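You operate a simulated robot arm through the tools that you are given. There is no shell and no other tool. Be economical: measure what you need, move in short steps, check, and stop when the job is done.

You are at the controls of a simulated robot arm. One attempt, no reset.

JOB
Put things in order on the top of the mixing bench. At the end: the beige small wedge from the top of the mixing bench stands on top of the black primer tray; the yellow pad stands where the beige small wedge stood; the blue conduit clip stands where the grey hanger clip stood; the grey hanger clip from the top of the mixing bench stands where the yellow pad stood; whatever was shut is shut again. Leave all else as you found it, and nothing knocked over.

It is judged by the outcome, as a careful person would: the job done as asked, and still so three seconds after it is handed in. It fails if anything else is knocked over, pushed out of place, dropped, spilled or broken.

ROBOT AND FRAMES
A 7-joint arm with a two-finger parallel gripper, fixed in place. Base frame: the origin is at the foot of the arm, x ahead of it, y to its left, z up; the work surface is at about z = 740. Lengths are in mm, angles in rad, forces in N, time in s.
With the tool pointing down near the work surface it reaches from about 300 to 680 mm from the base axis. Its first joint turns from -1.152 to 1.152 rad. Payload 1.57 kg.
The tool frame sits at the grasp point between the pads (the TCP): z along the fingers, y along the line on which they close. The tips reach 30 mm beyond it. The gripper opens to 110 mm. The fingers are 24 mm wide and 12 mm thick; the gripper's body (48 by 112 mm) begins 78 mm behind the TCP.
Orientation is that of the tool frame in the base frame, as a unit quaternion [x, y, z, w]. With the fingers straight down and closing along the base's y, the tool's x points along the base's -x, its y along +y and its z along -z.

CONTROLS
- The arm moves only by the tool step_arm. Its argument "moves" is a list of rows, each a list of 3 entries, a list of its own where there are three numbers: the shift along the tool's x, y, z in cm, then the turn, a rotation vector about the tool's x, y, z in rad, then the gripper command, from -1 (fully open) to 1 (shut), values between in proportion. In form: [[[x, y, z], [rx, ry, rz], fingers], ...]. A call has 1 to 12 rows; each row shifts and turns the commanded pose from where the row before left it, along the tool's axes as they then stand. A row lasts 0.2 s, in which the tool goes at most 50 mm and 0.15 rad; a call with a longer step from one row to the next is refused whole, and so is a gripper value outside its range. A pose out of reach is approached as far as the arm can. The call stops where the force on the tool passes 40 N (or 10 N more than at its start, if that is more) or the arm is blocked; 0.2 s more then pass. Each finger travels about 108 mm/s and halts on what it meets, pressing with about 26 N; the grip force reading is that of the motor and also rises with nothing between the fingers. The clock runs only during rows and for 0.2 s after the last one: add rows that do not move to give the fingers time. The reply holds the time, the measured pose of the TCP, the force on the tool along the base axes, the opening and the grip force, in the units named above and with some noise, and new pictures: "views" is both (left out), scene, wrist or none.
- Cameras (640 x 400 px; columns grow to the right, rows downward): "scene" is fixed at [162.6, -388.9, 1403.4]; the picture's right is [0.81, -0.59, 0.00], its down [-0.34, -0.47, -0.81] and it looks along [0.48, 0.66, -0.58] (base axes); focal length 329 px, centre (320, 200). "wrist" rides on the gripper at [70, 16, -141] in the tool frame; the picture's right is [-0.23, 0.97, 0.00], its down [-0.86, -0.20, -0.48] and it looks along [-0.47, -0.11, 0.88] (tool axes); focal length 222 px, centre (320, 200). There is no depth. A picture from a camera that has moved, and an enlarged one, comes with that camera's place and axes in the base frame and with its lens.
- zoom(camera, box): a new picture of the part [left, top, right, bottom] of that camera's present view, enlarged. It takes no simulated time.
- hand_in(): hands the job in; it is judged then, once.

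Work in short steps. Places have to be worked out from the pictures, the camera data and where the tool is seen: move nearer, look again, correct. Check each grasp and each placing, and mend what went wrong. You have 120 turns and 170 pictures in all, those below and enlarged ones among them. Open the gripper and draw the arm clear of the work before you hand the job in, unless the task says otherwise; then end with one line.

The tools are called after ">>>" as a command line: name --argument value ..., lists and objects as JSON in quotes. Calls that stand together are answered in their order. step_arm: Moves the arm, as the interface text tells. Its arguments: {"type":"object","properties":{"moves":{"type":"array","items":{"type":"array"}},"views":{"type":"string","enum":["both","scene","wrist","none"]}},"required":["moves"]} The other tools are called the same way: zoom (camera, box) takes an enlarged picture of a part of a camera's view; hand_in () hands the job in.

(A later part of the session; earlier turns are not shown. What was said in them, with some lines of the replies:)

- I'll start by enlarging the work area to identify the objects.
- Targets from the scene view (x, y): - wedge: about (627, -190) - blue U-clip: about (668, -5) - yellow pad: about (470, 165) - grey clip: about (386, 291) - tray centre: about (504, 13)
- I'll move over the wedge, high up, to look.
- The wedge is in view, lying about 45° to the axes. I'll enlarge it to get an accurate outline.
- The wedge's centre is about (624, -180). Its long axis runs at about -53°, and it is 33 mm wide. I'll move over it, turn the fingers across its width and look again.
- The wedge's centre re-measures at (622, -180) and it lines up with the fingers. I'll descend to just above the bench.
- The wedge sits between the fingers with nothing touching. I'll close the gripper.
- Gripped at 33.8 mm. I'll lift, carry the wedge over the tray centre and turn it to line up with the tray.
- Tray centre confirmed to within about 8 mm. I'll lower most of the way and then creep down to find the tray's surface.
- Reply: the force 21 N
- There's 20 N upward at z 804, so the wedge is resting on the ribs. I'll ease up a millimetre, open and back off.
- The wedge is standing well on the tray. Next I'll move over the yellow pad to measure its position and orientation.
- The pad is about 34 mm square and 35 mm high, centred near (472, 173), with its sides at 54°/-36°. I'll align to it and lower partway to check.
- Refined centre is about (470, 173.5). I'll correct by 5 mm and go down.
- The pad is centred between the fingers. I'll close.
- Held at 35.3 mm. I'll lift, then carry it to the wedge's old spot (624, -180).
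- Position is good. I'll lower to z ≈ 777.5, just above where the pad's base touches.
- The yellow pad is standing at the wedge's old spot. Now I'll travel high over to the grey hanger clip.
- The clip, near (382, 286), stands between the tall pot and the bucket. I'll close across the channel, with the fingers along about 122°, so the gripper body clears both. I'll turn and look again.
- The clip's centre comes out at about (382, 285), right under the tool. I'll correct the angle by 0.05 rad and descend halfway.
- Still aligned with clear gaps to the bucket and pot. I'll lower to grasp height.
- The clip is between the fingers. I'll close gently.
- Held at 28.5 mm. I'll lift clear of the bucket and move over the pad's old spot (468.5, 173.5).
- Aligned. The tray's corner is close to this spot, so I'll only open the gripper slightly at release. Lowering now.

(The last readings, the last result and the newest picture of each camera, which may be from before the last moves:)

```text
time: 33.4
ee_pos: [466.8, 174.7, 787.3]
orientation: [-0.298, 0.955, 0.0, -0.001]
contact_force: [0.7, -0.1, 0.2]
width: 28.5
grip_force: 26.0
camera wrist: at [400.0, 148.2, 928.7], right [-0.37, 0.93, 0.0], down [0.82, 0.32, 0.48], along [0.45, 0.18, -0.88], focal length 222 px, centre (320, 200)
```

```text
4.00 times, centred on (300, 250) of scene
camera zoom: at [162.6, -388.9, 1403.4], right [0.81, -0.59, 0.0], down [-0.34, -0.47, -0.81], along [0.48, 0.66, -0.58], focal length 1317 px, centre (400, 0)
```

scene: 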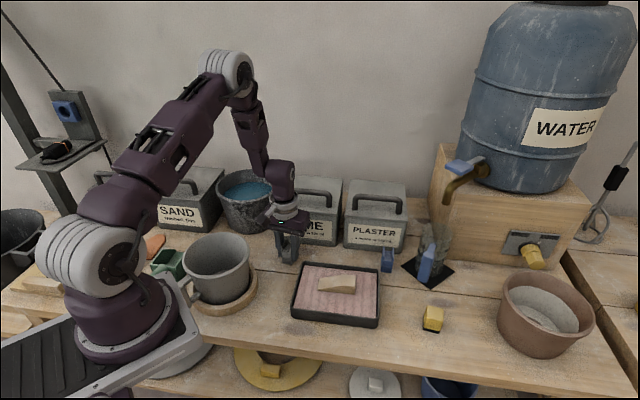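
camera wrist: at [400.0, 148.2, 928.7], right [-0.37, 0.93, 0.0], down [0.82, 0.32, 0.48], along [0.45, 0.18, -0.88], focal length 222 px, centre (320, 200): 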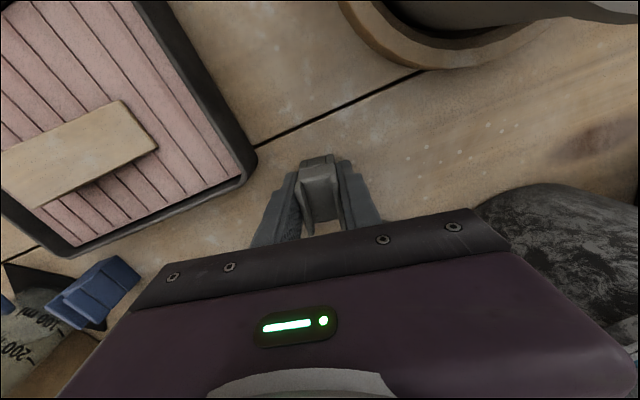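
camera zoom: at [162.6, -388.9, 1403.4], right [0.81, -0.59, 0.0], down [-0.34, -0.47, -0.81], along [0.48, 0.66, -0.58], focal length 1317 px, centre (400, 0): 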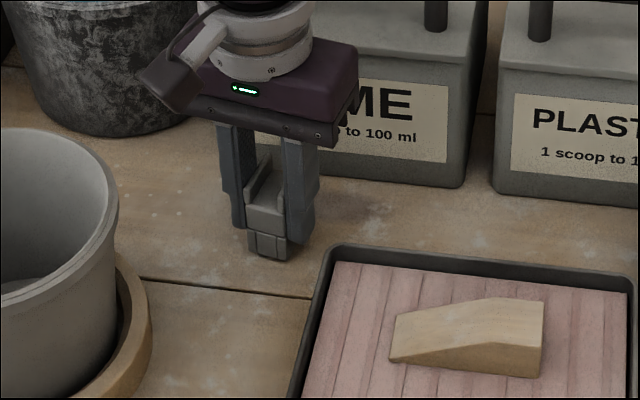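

About 4 mm remain. I'll lower to contact, release slightly and rise.

>>> step_arm --moves '[[[0, 0, 0.3], [0, 0, 0], 0.8], [[0, 0, 0.1], [0, 0, 0], 0.8], [[0, 0, 0], [0, 0, 0], 0.8]]' --views "none"

```text
time: 34.2
ee_pos: [466.7, 174.0, 783.5]
orientation: [-0.297, 0.955, 0.0, 0.0]
contact_force: [0.7, -0.2, -0.6]
width: 28.6
grip_force: 25.9
```

>>> step_arm --moves '[[[0, 0, 0.1], [0, 0, 0], 0.8], [[0, 0, 0], [0, 0, 0], 0.5], [[0, 0, 0], [0, 0, 0], 0.2], [[0, 0, 0], [0, 0, 0], 0.2], [[0, 0, -3], [0, 0, 0], 0.2], [[0, 0, -4.5], [0, 0, 0], 0.2], [[0, 0, -4.5], [0, 0, 0], 0.2], [[0, 0, -4], [0, 0, 0], 0.2], [[0, 0, 0], [0, 0, 0], 0.2]]'

>>> zoom --camera "scene" --box '[240, 200, 360, 300]'

```text
time: 36.2
ee_pos: [467.0, 175.6, 941.8]
orientation: [-0.298, 0.954, 0.0, 0.0]
contact_force: [-0.1, -0.2, -0.3]
width: 43.8
grip_force: 0.1
camera wrist: at [399.6, 149.4, 1084.2], right [-0.37, 0.93, 0.0], down [0.82, 0.32, 0.48], along [0.44, 0.18, -0.88], focal length 222 px, centre (320, 200)
```

scene: 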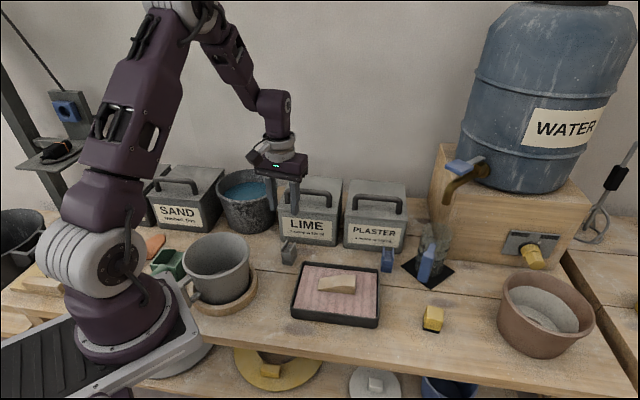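
wrist: 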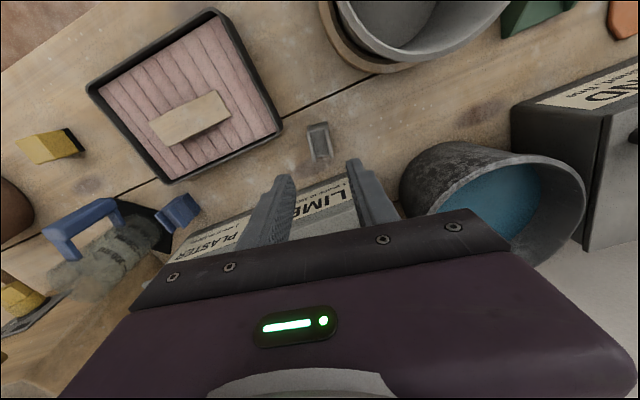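

```text
4.00 times, centred on (300, 250) of scene
camera zoom: at [162.6, -388.9, 1403.4], right [0.81, -0.59, 0.0], down [-0.34, -0.47, -0.81], along [0.48, 0.66, -0.58], focal length 1317 px, centre (400, 0)
```

zoom: 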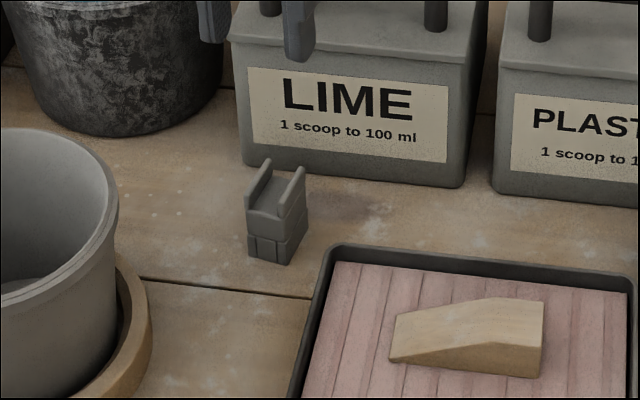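

The grey clip stands upright at the pad's old spot. Next is the blue clip, so I'll move above it to measure.

>>> step_arm --moves '[[[-0.85, -4.13, 0], [0, 0, 0], 0.2], [[-0.85, -4.13, 0], [0, 0, 0], 0.2], [[-0.85, -4.13, 0], [0, 0, 0], 0.2], [[-0.85, -4.13, 0], [0, 0, 0], 0.2], [[-0.85, -4.13, 0], [0, 0, 0], 0.2], [[-0.85, -4.13, 0.5], [0, 0, 0], 0.0], [[0, 0, 0], [0, 0, 0], 0.0]]'

>>> zoom --camera "wrist" --box '[240, 80, 400, 220]'

```text
time: 37.8
ee_pos: [649.4, 0.7, 939.3]
orientation: [-0.299, 0.954, 0.0, 0.0]
contact_force: [-0.8, 0.0, 0.2]
width: 55.0
grip_force: 0.0
camera wrist: at [582.8, -26.1, 1081.1], right [-0.37, 0.93, 0.0], down [0.82, 0.32, 0.48], along [0.44, 0.18, -0.88], focal length 222 px, centre (320, 200)
```

scene: 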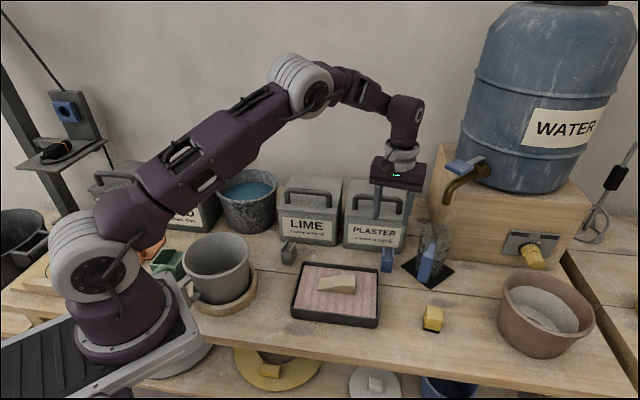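
wrist: 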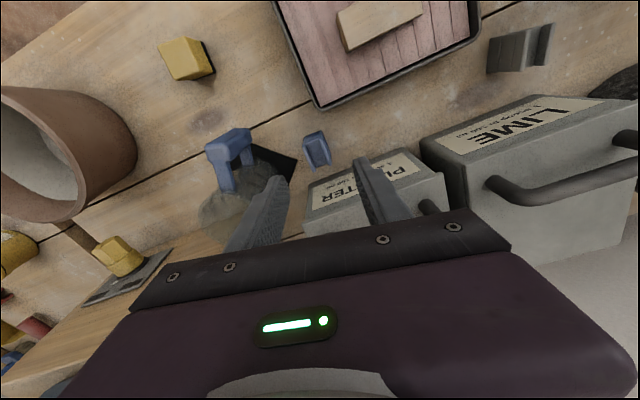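

```text
2.86 times, centred on (320, 150) of wrist
camera zoom: at [582.8, -26.1, 1081.1], right [-0.37, 0.93, 0.0], down [0.82, 0.32, 0.48], along [0.44, 0.18, -0.88], focal length 635 px, centre (320, 343)
```

zoom: 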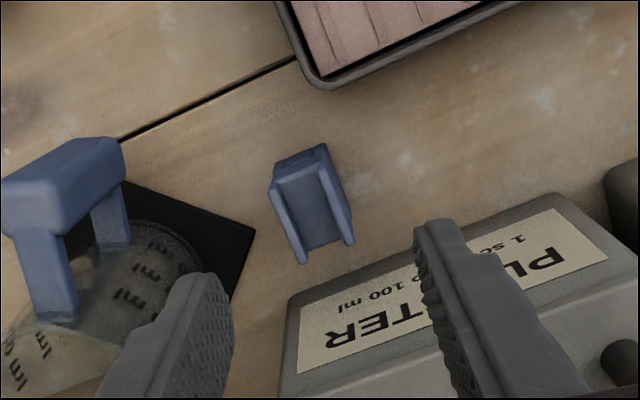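

The blue clip is at about (664, 4.5), with its channel axis at about 44°. The jug handle and plaster box both leave room. I'll align and descend partway.

>>> step_arm --moves '[[[0, 0, 0], [0, 0, -0.085], -0.05], [[0, 0, 0], [0, 0, -0.083], -0.05], [[-1.31, -0.75, 3], [0, 0, 0], -0.05], [[0, 0, 4], [0, 0, 0], -0.05], [[0, 0, 2], [0, 0, 0], -0.05], [[0, 0, 0], [0, 0, 0], -0.05]]'

>>> zoom --camera "wrist" --box '[240, 80, 400, 220]'

```text
time: 39.2
ee_pos: [663.6, 6.1, 847.5]
orientation: [-0.378, 0.926, 0.0, 0.0]
contact_force: [0.6, 0.3, -0.1]
width: 57.8
grip_force: 0.0
camera wrist: at [601.3, -31.5, 989.6], right [-0.52, 0.86, 0.0], down [0.75, 0.46, 0.48], along [0.41, 0.25, -0.88], focal length 222 px, centre (320, 200)
```

scene: 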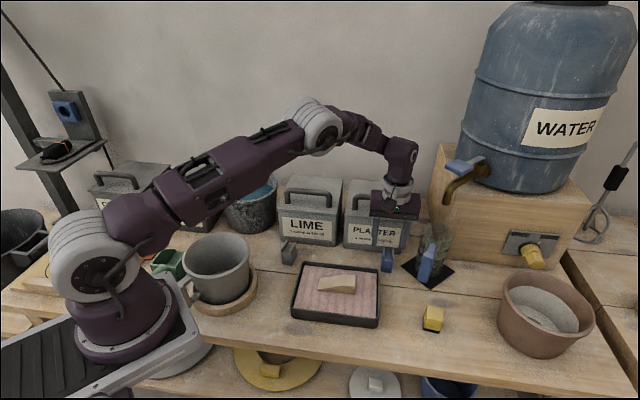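
wrist: 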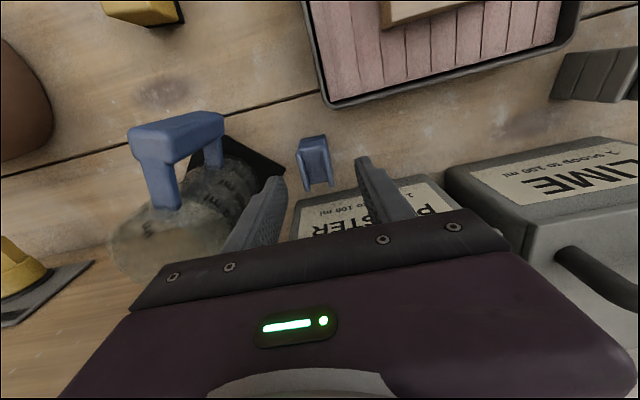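

```text
2.86 times, centred on (320, 150) of wrist
camera zoom: at [601.3, -31.5, 989.6], right [-0.52, 0.86, 0.0], down [0.75, 0.46, 0.48], along [0.41, 0.25, -0.88], focal length 635 px, centre (320, 343)
```

zoom: 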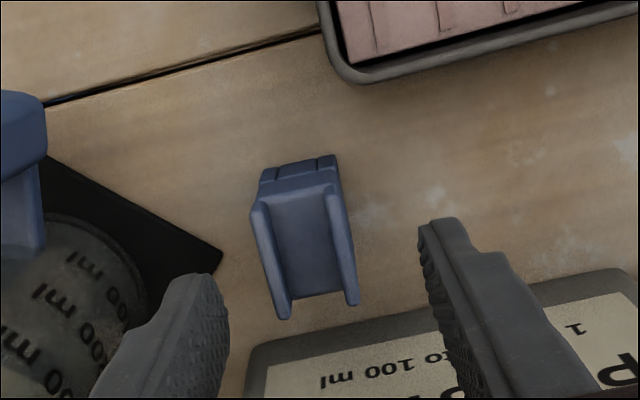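

Angle is matched. The clip is about 4 mm to the tool's -y side, so I'll correct that and go to grasp height.

>>> step_arm --moves '[[[0.1, -0.4, 2], [0, 0, 0], -0.05], [[0, 0, 3], [0, 0, 0], -0.05], [[0, 0, 1.4], [0, 0, 0], -0.05], [[0, 0, 0], [0, 0, 0], -0.05]]'

```text
time: 40.2
ee_pos: [666.8, 1.1, 784.7]
orientation: [-0.377, 0.926, 0.0, 0.0]
contact_force: [0.3, -0.2, 0.2]
width: 57.9
grip_force: 0.1
camera wrist: at [605.0, -35.9, 925.9], right [-0.52, 0.86, 0.0], down [0.75, 0.45, 0.48], along [0.41, 0.25, -0.88], focal length 222 px, centre (320, 200)
```

scene: 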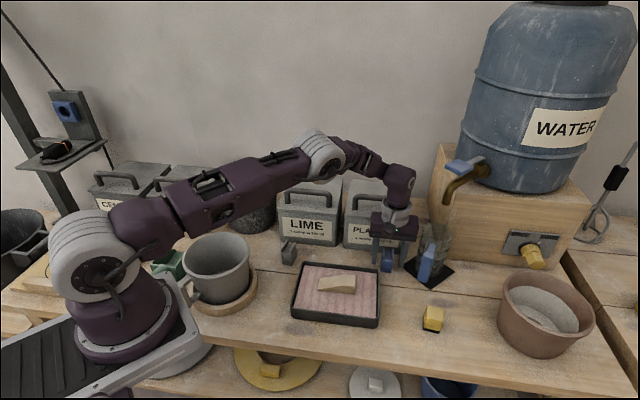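
wrist: 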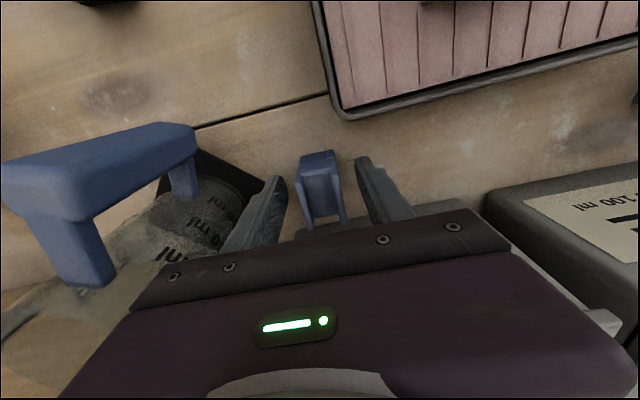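

The clip is centred and there's no contact. I'll close.

>>> step_arm --moves '[[[0, 0, 0], [0, 0, 0], 0.2], [[0, 0, 0], [0, 0, 0], 0.5], [[0, 0, 0], [0, 0, 0], 0.7], [[0, 0, 0], [0, 0, 0], 0.8]]' --views "wrist"

```text
time: 41.2
ee_pos: [665.7, 0.9, 783.8]
orientation: [-0.377, 0.926, 0.0, -0.001]
contact_force: [0.8, 1.1, 1.2]
width: 28.8
grip_force: 26.2
camera wrist: at [605.0, -35.9, 926.1], right [-0.52, 0.86, 0.0], down [0.75, 0.45, 0.48], along [0.41, 0.25, -0.88], focal length 222 px, centre (320, 200)
```

wrist: 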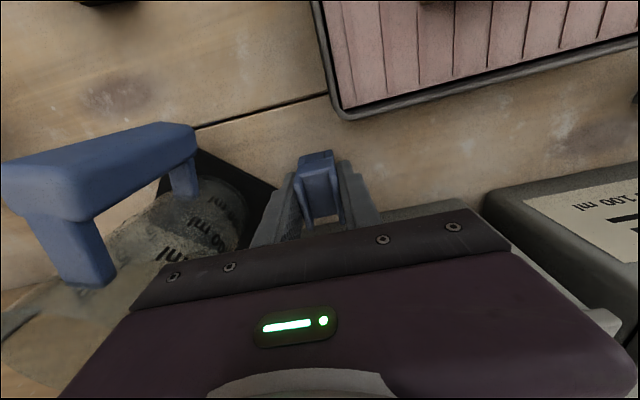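

Held at 28.8 mm. I'll lift straight up clear of everything.

>>> step_arm --moves '[[[0, 0, -3], [0, 0, 0], 0.8], [[0, 0, -4.8], [0, 0, 0], 0.8], [[0, 0, -4.8], [0, 0, 0], 0.8], [[0, 0, -4.8], [0, 0, 0], 0.8], [[0, 0, 0], [0, 0, 0], 0.8]]' --views "scene"

```text
time: 42.4
ee_pos: [664.7, -1.2, 960.4]
orientation: [-0.377, 0.926, 0.0, -0.001]
contact_force: [0.3, 0.5, -0.2]
width: 28.6
grip_force: 25.8
```

scene: 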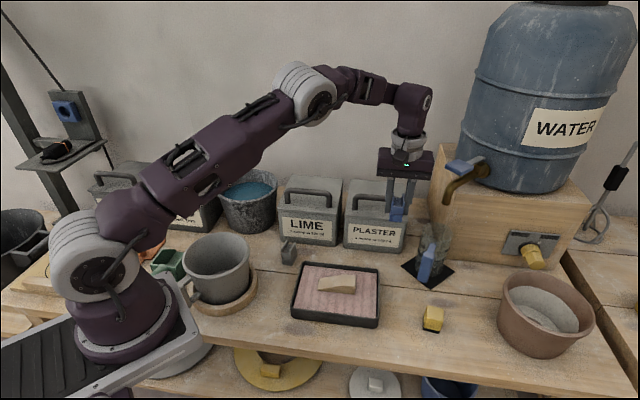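

The clip is up and clear. I'll carry it over to the grey clip's old spot (381, 284.5) and turn it to the old angle.

>>> step_arm --moves '[[[0.07, 4.47, 0], [0, 0, 0], 0.8], [[0.07, 4.47, 0], [0, 0, 0], 0.8], [[0.07, 4.47, 0], [0, 0, 0], 0.8], [[0.07, 4.47, 0], [0, 0, 0], 0.8], [[0.07, 4.47, 0], [0, 0, 0], 0.8], [[0.07, 4.47, 0], [0, 0, 0], 0.8], [[0.07, 4.47, 0], [0, 0, 0], 0.8], [[0.07, 4.47, 0], [0, 0, 0], 0.8], [[0.07, 4.47, 0], [0, 0, 0], 0.8], [[0, 0, 0], [0, 0, 0.084], 0.8], [[0, 0, 0], [0, 0, 0.084], 0.8], [[0, 0, 0], [0, 0, 0], 0.8]]'

```text
time: 45.0
ee_pos: [379.4, 282.8, 957.8]
orientation: [-0.298, 0.954, 0.0, 0.0]
contact_force: [0.8, 0.0, -0.3]
width: 28.5
grip_force: 25.9
camera wrist: at [312.2, 256.3, 1099.6], right [-0.37, 0.93, 0.0], down [0.82, 0.32, 0.48], along [0.45, 0.18, -0.88], focal length 222 px, centre (320, 200)
```

scene: 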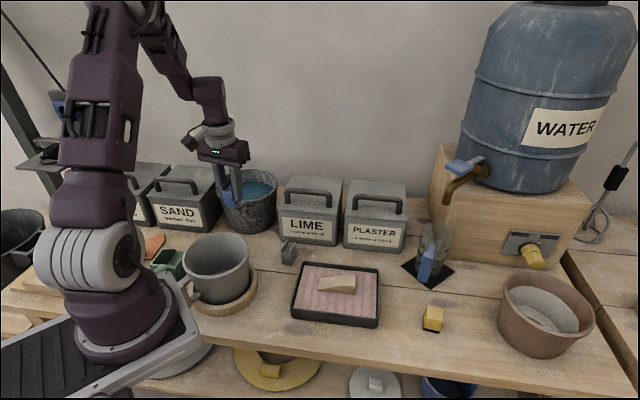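
wrist: 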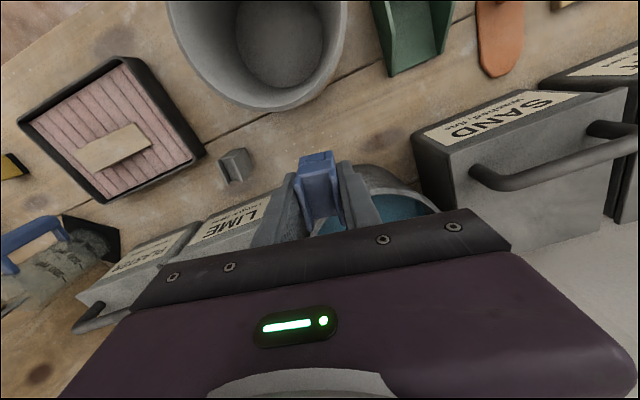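

On target to within 2 mm. I'll lower to just above contact.

>>> step_arm --moves '[[[-0.15, 0.07, 4.5], [0, 0, 0], 0.8], [[0, 0, 4.5], [0, 0, 0], 0.8], [[0, 0, 4], [0, 0, 0], 0.8], [[0, 0, 2.7], [0, 0, 0], 0.8], [[0, 0, 1.4], [0, 0, 0], 0.8], [[0, 0, 0], [0, 0, 0], 0.8]]'

```text
time: 46.4
ee_pos: [381.7, 285.3, 787.0]
orientation: [-0.298, 0.954, -0.001, 0.0]
contact_force: [1.0, 0.1, -0.4]
width: 28.4
grip_force: 25.9
camera wrist: at [315.0, 259.1, 929.1], right [-0.37, 0.93, 0.0], down [0.82, 0.32, 0.48], along [0.45, 0.18, -0.88], focal length 222 px, centre (320, 200)
```

scene: 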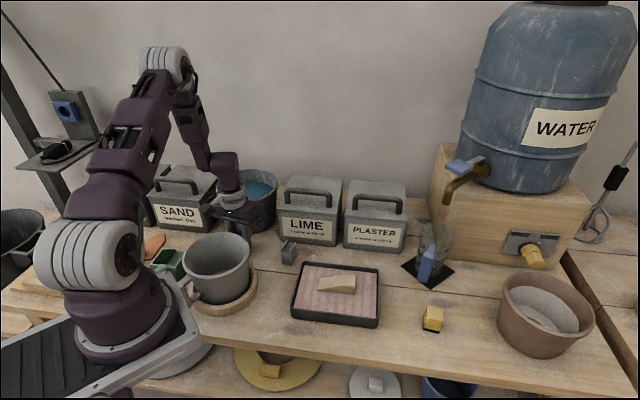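
wrist: 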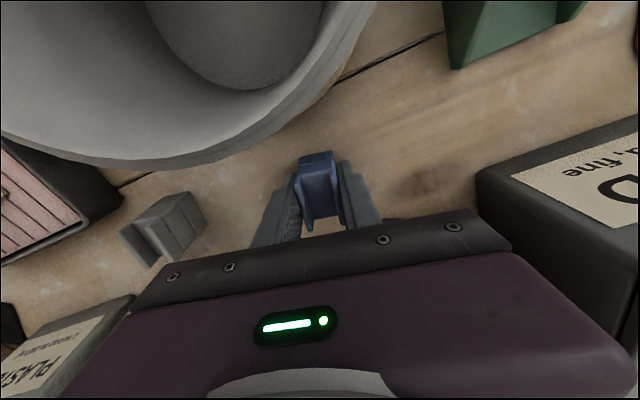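

I'll lower the last 3 mm, release and rise.

>>> step_arm --moves '[[[0, 0, 0.2], [0, 0, 0], 0.8], [[0, 0, 0.1], [0, 0, 0], 0.8], [[0, 0, 0], [0, 0, 0], 0.8], [[0, 0, 0], [0, 0, 0], 0.5], [[0, 0, 0], [0, 0, 0], 0.1], [[0, 0, 0], [0, 0, 0], 0.1], [[0, 0, -3], [0, 0, 0], 0.1], [[0, 0, -4.5], [0, 0, 0], 0.1], [[0, 0, -4.5], [0, 0, 0], 0.1], [[0, 0, -4.5], [0, 0, 0], 0.1], [[0, 0, -4], [0, 0, 0], 0.1], [[0, 0, 0], [0, 0, 0], 0.1]]'

>>> zoom --camera "wrist" --box '[200, 60, 400, 220]'

```text
time: 49.0
ee_pos: [379.8, 285.1, 990.0]
orientation: [-0.298, 0.954, 0.0, 0.0]
contact_force: [0.2, 0.1, 0.4]
width: 49.3
grip_force: 0.0
camera wrist: at [312.8, 258.2, 1131.5], right [-0.37, 0.93, 0.0], down [0.82, 0.32, 0.48], along [0.45, 0.18, -0.88], focal length 222 px, centre (320, 200)
```

scene: 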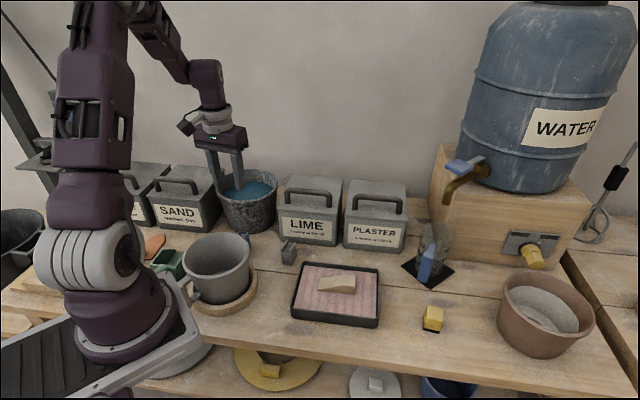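
wrist: 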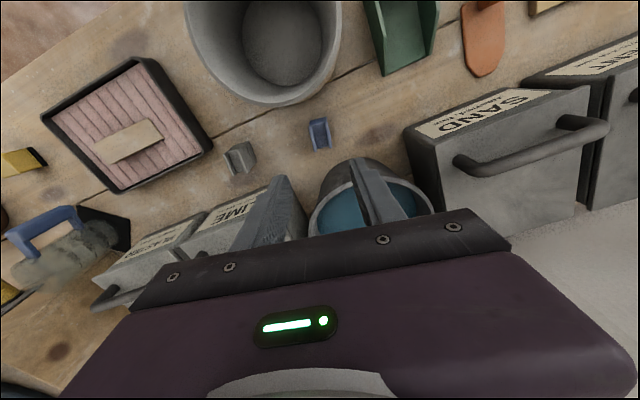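

```text
2.50 times, centred on (300, 140) of wrist
camera zoom: at [312.8, 258.2, 1131.5], right [-0.37, 0.93, 0.0], down [0.82, 0.32, 0.48], along [0.45, 0.18, -0.88], focal length 555 px, centre (370, 350)
```

zoom: 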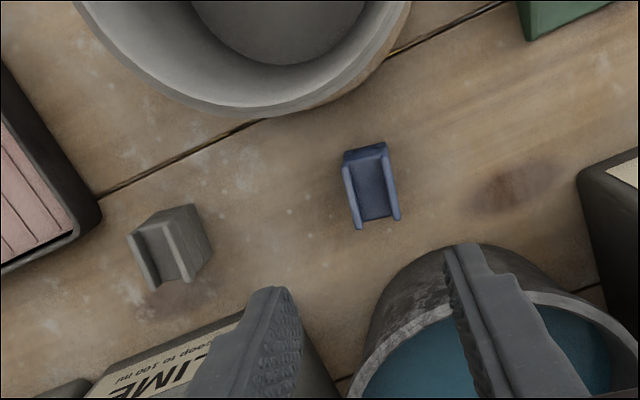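

All four items are standing where they should be. I'll rise clear, open the gripper fully and take a last look.

>>> step_arm --moves '[[[0, 0, -4], [0, 0, 0], -1], [[0, 0, -4], [0, 0, 0], -1], [[-2, -3, 0], [0, 0, 0], -1], [[-2, -4, 0], [0, 0, 0], -1], [[0, -4, 0], [0, 0, 0], -1], [[0, 0, 0], [0, 0, 0], -1]]' --views "scene"

>>> zoom --camera "scene" --box '[200, 200, 480, 360]'

```text
time: 50.4
ee_pos: [476.3, 218.0, 1068.1]
orientation: [-0.298, 0.955, 0.001, 0.0]
contact_force: [0.5, 0.0, -0.1]
width: 110.0
grip_force: 0.2
```

scene: 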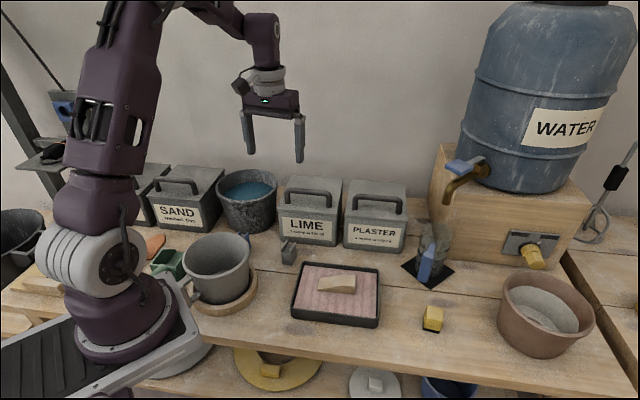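

```text
2.29 times, centred on (340, 280) of scene
camera zoom: at [162.6, -388.9, 1403.4], right [0.81, -0.59, 0.0], down [-0.34, -0.47, -0.81], along [0.48, 0.66, -0.58], focal length 752 px, centre (274, 17)
```

zoom: 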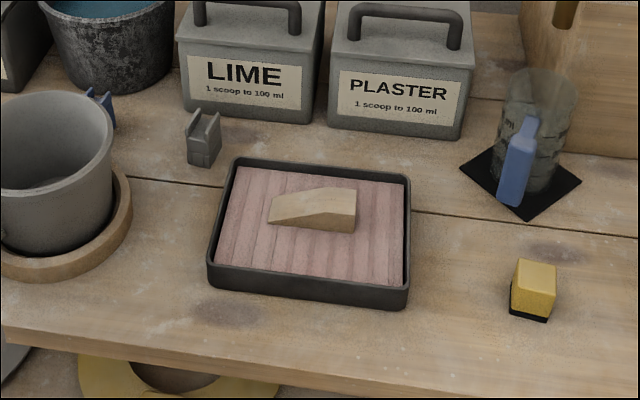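

Everything is in place, nothing else looks disturbed, and the arm is clear, so I'm handing in.

>>> hand_in

```text
The job is handed in.
```

The job is handed in: the wedge is on the primer tray, the yellow pad is where the wedge stood, the grey clip is where the pad stood, and the blue clip is where the grey clip stood; nothing was opened or knocked over.
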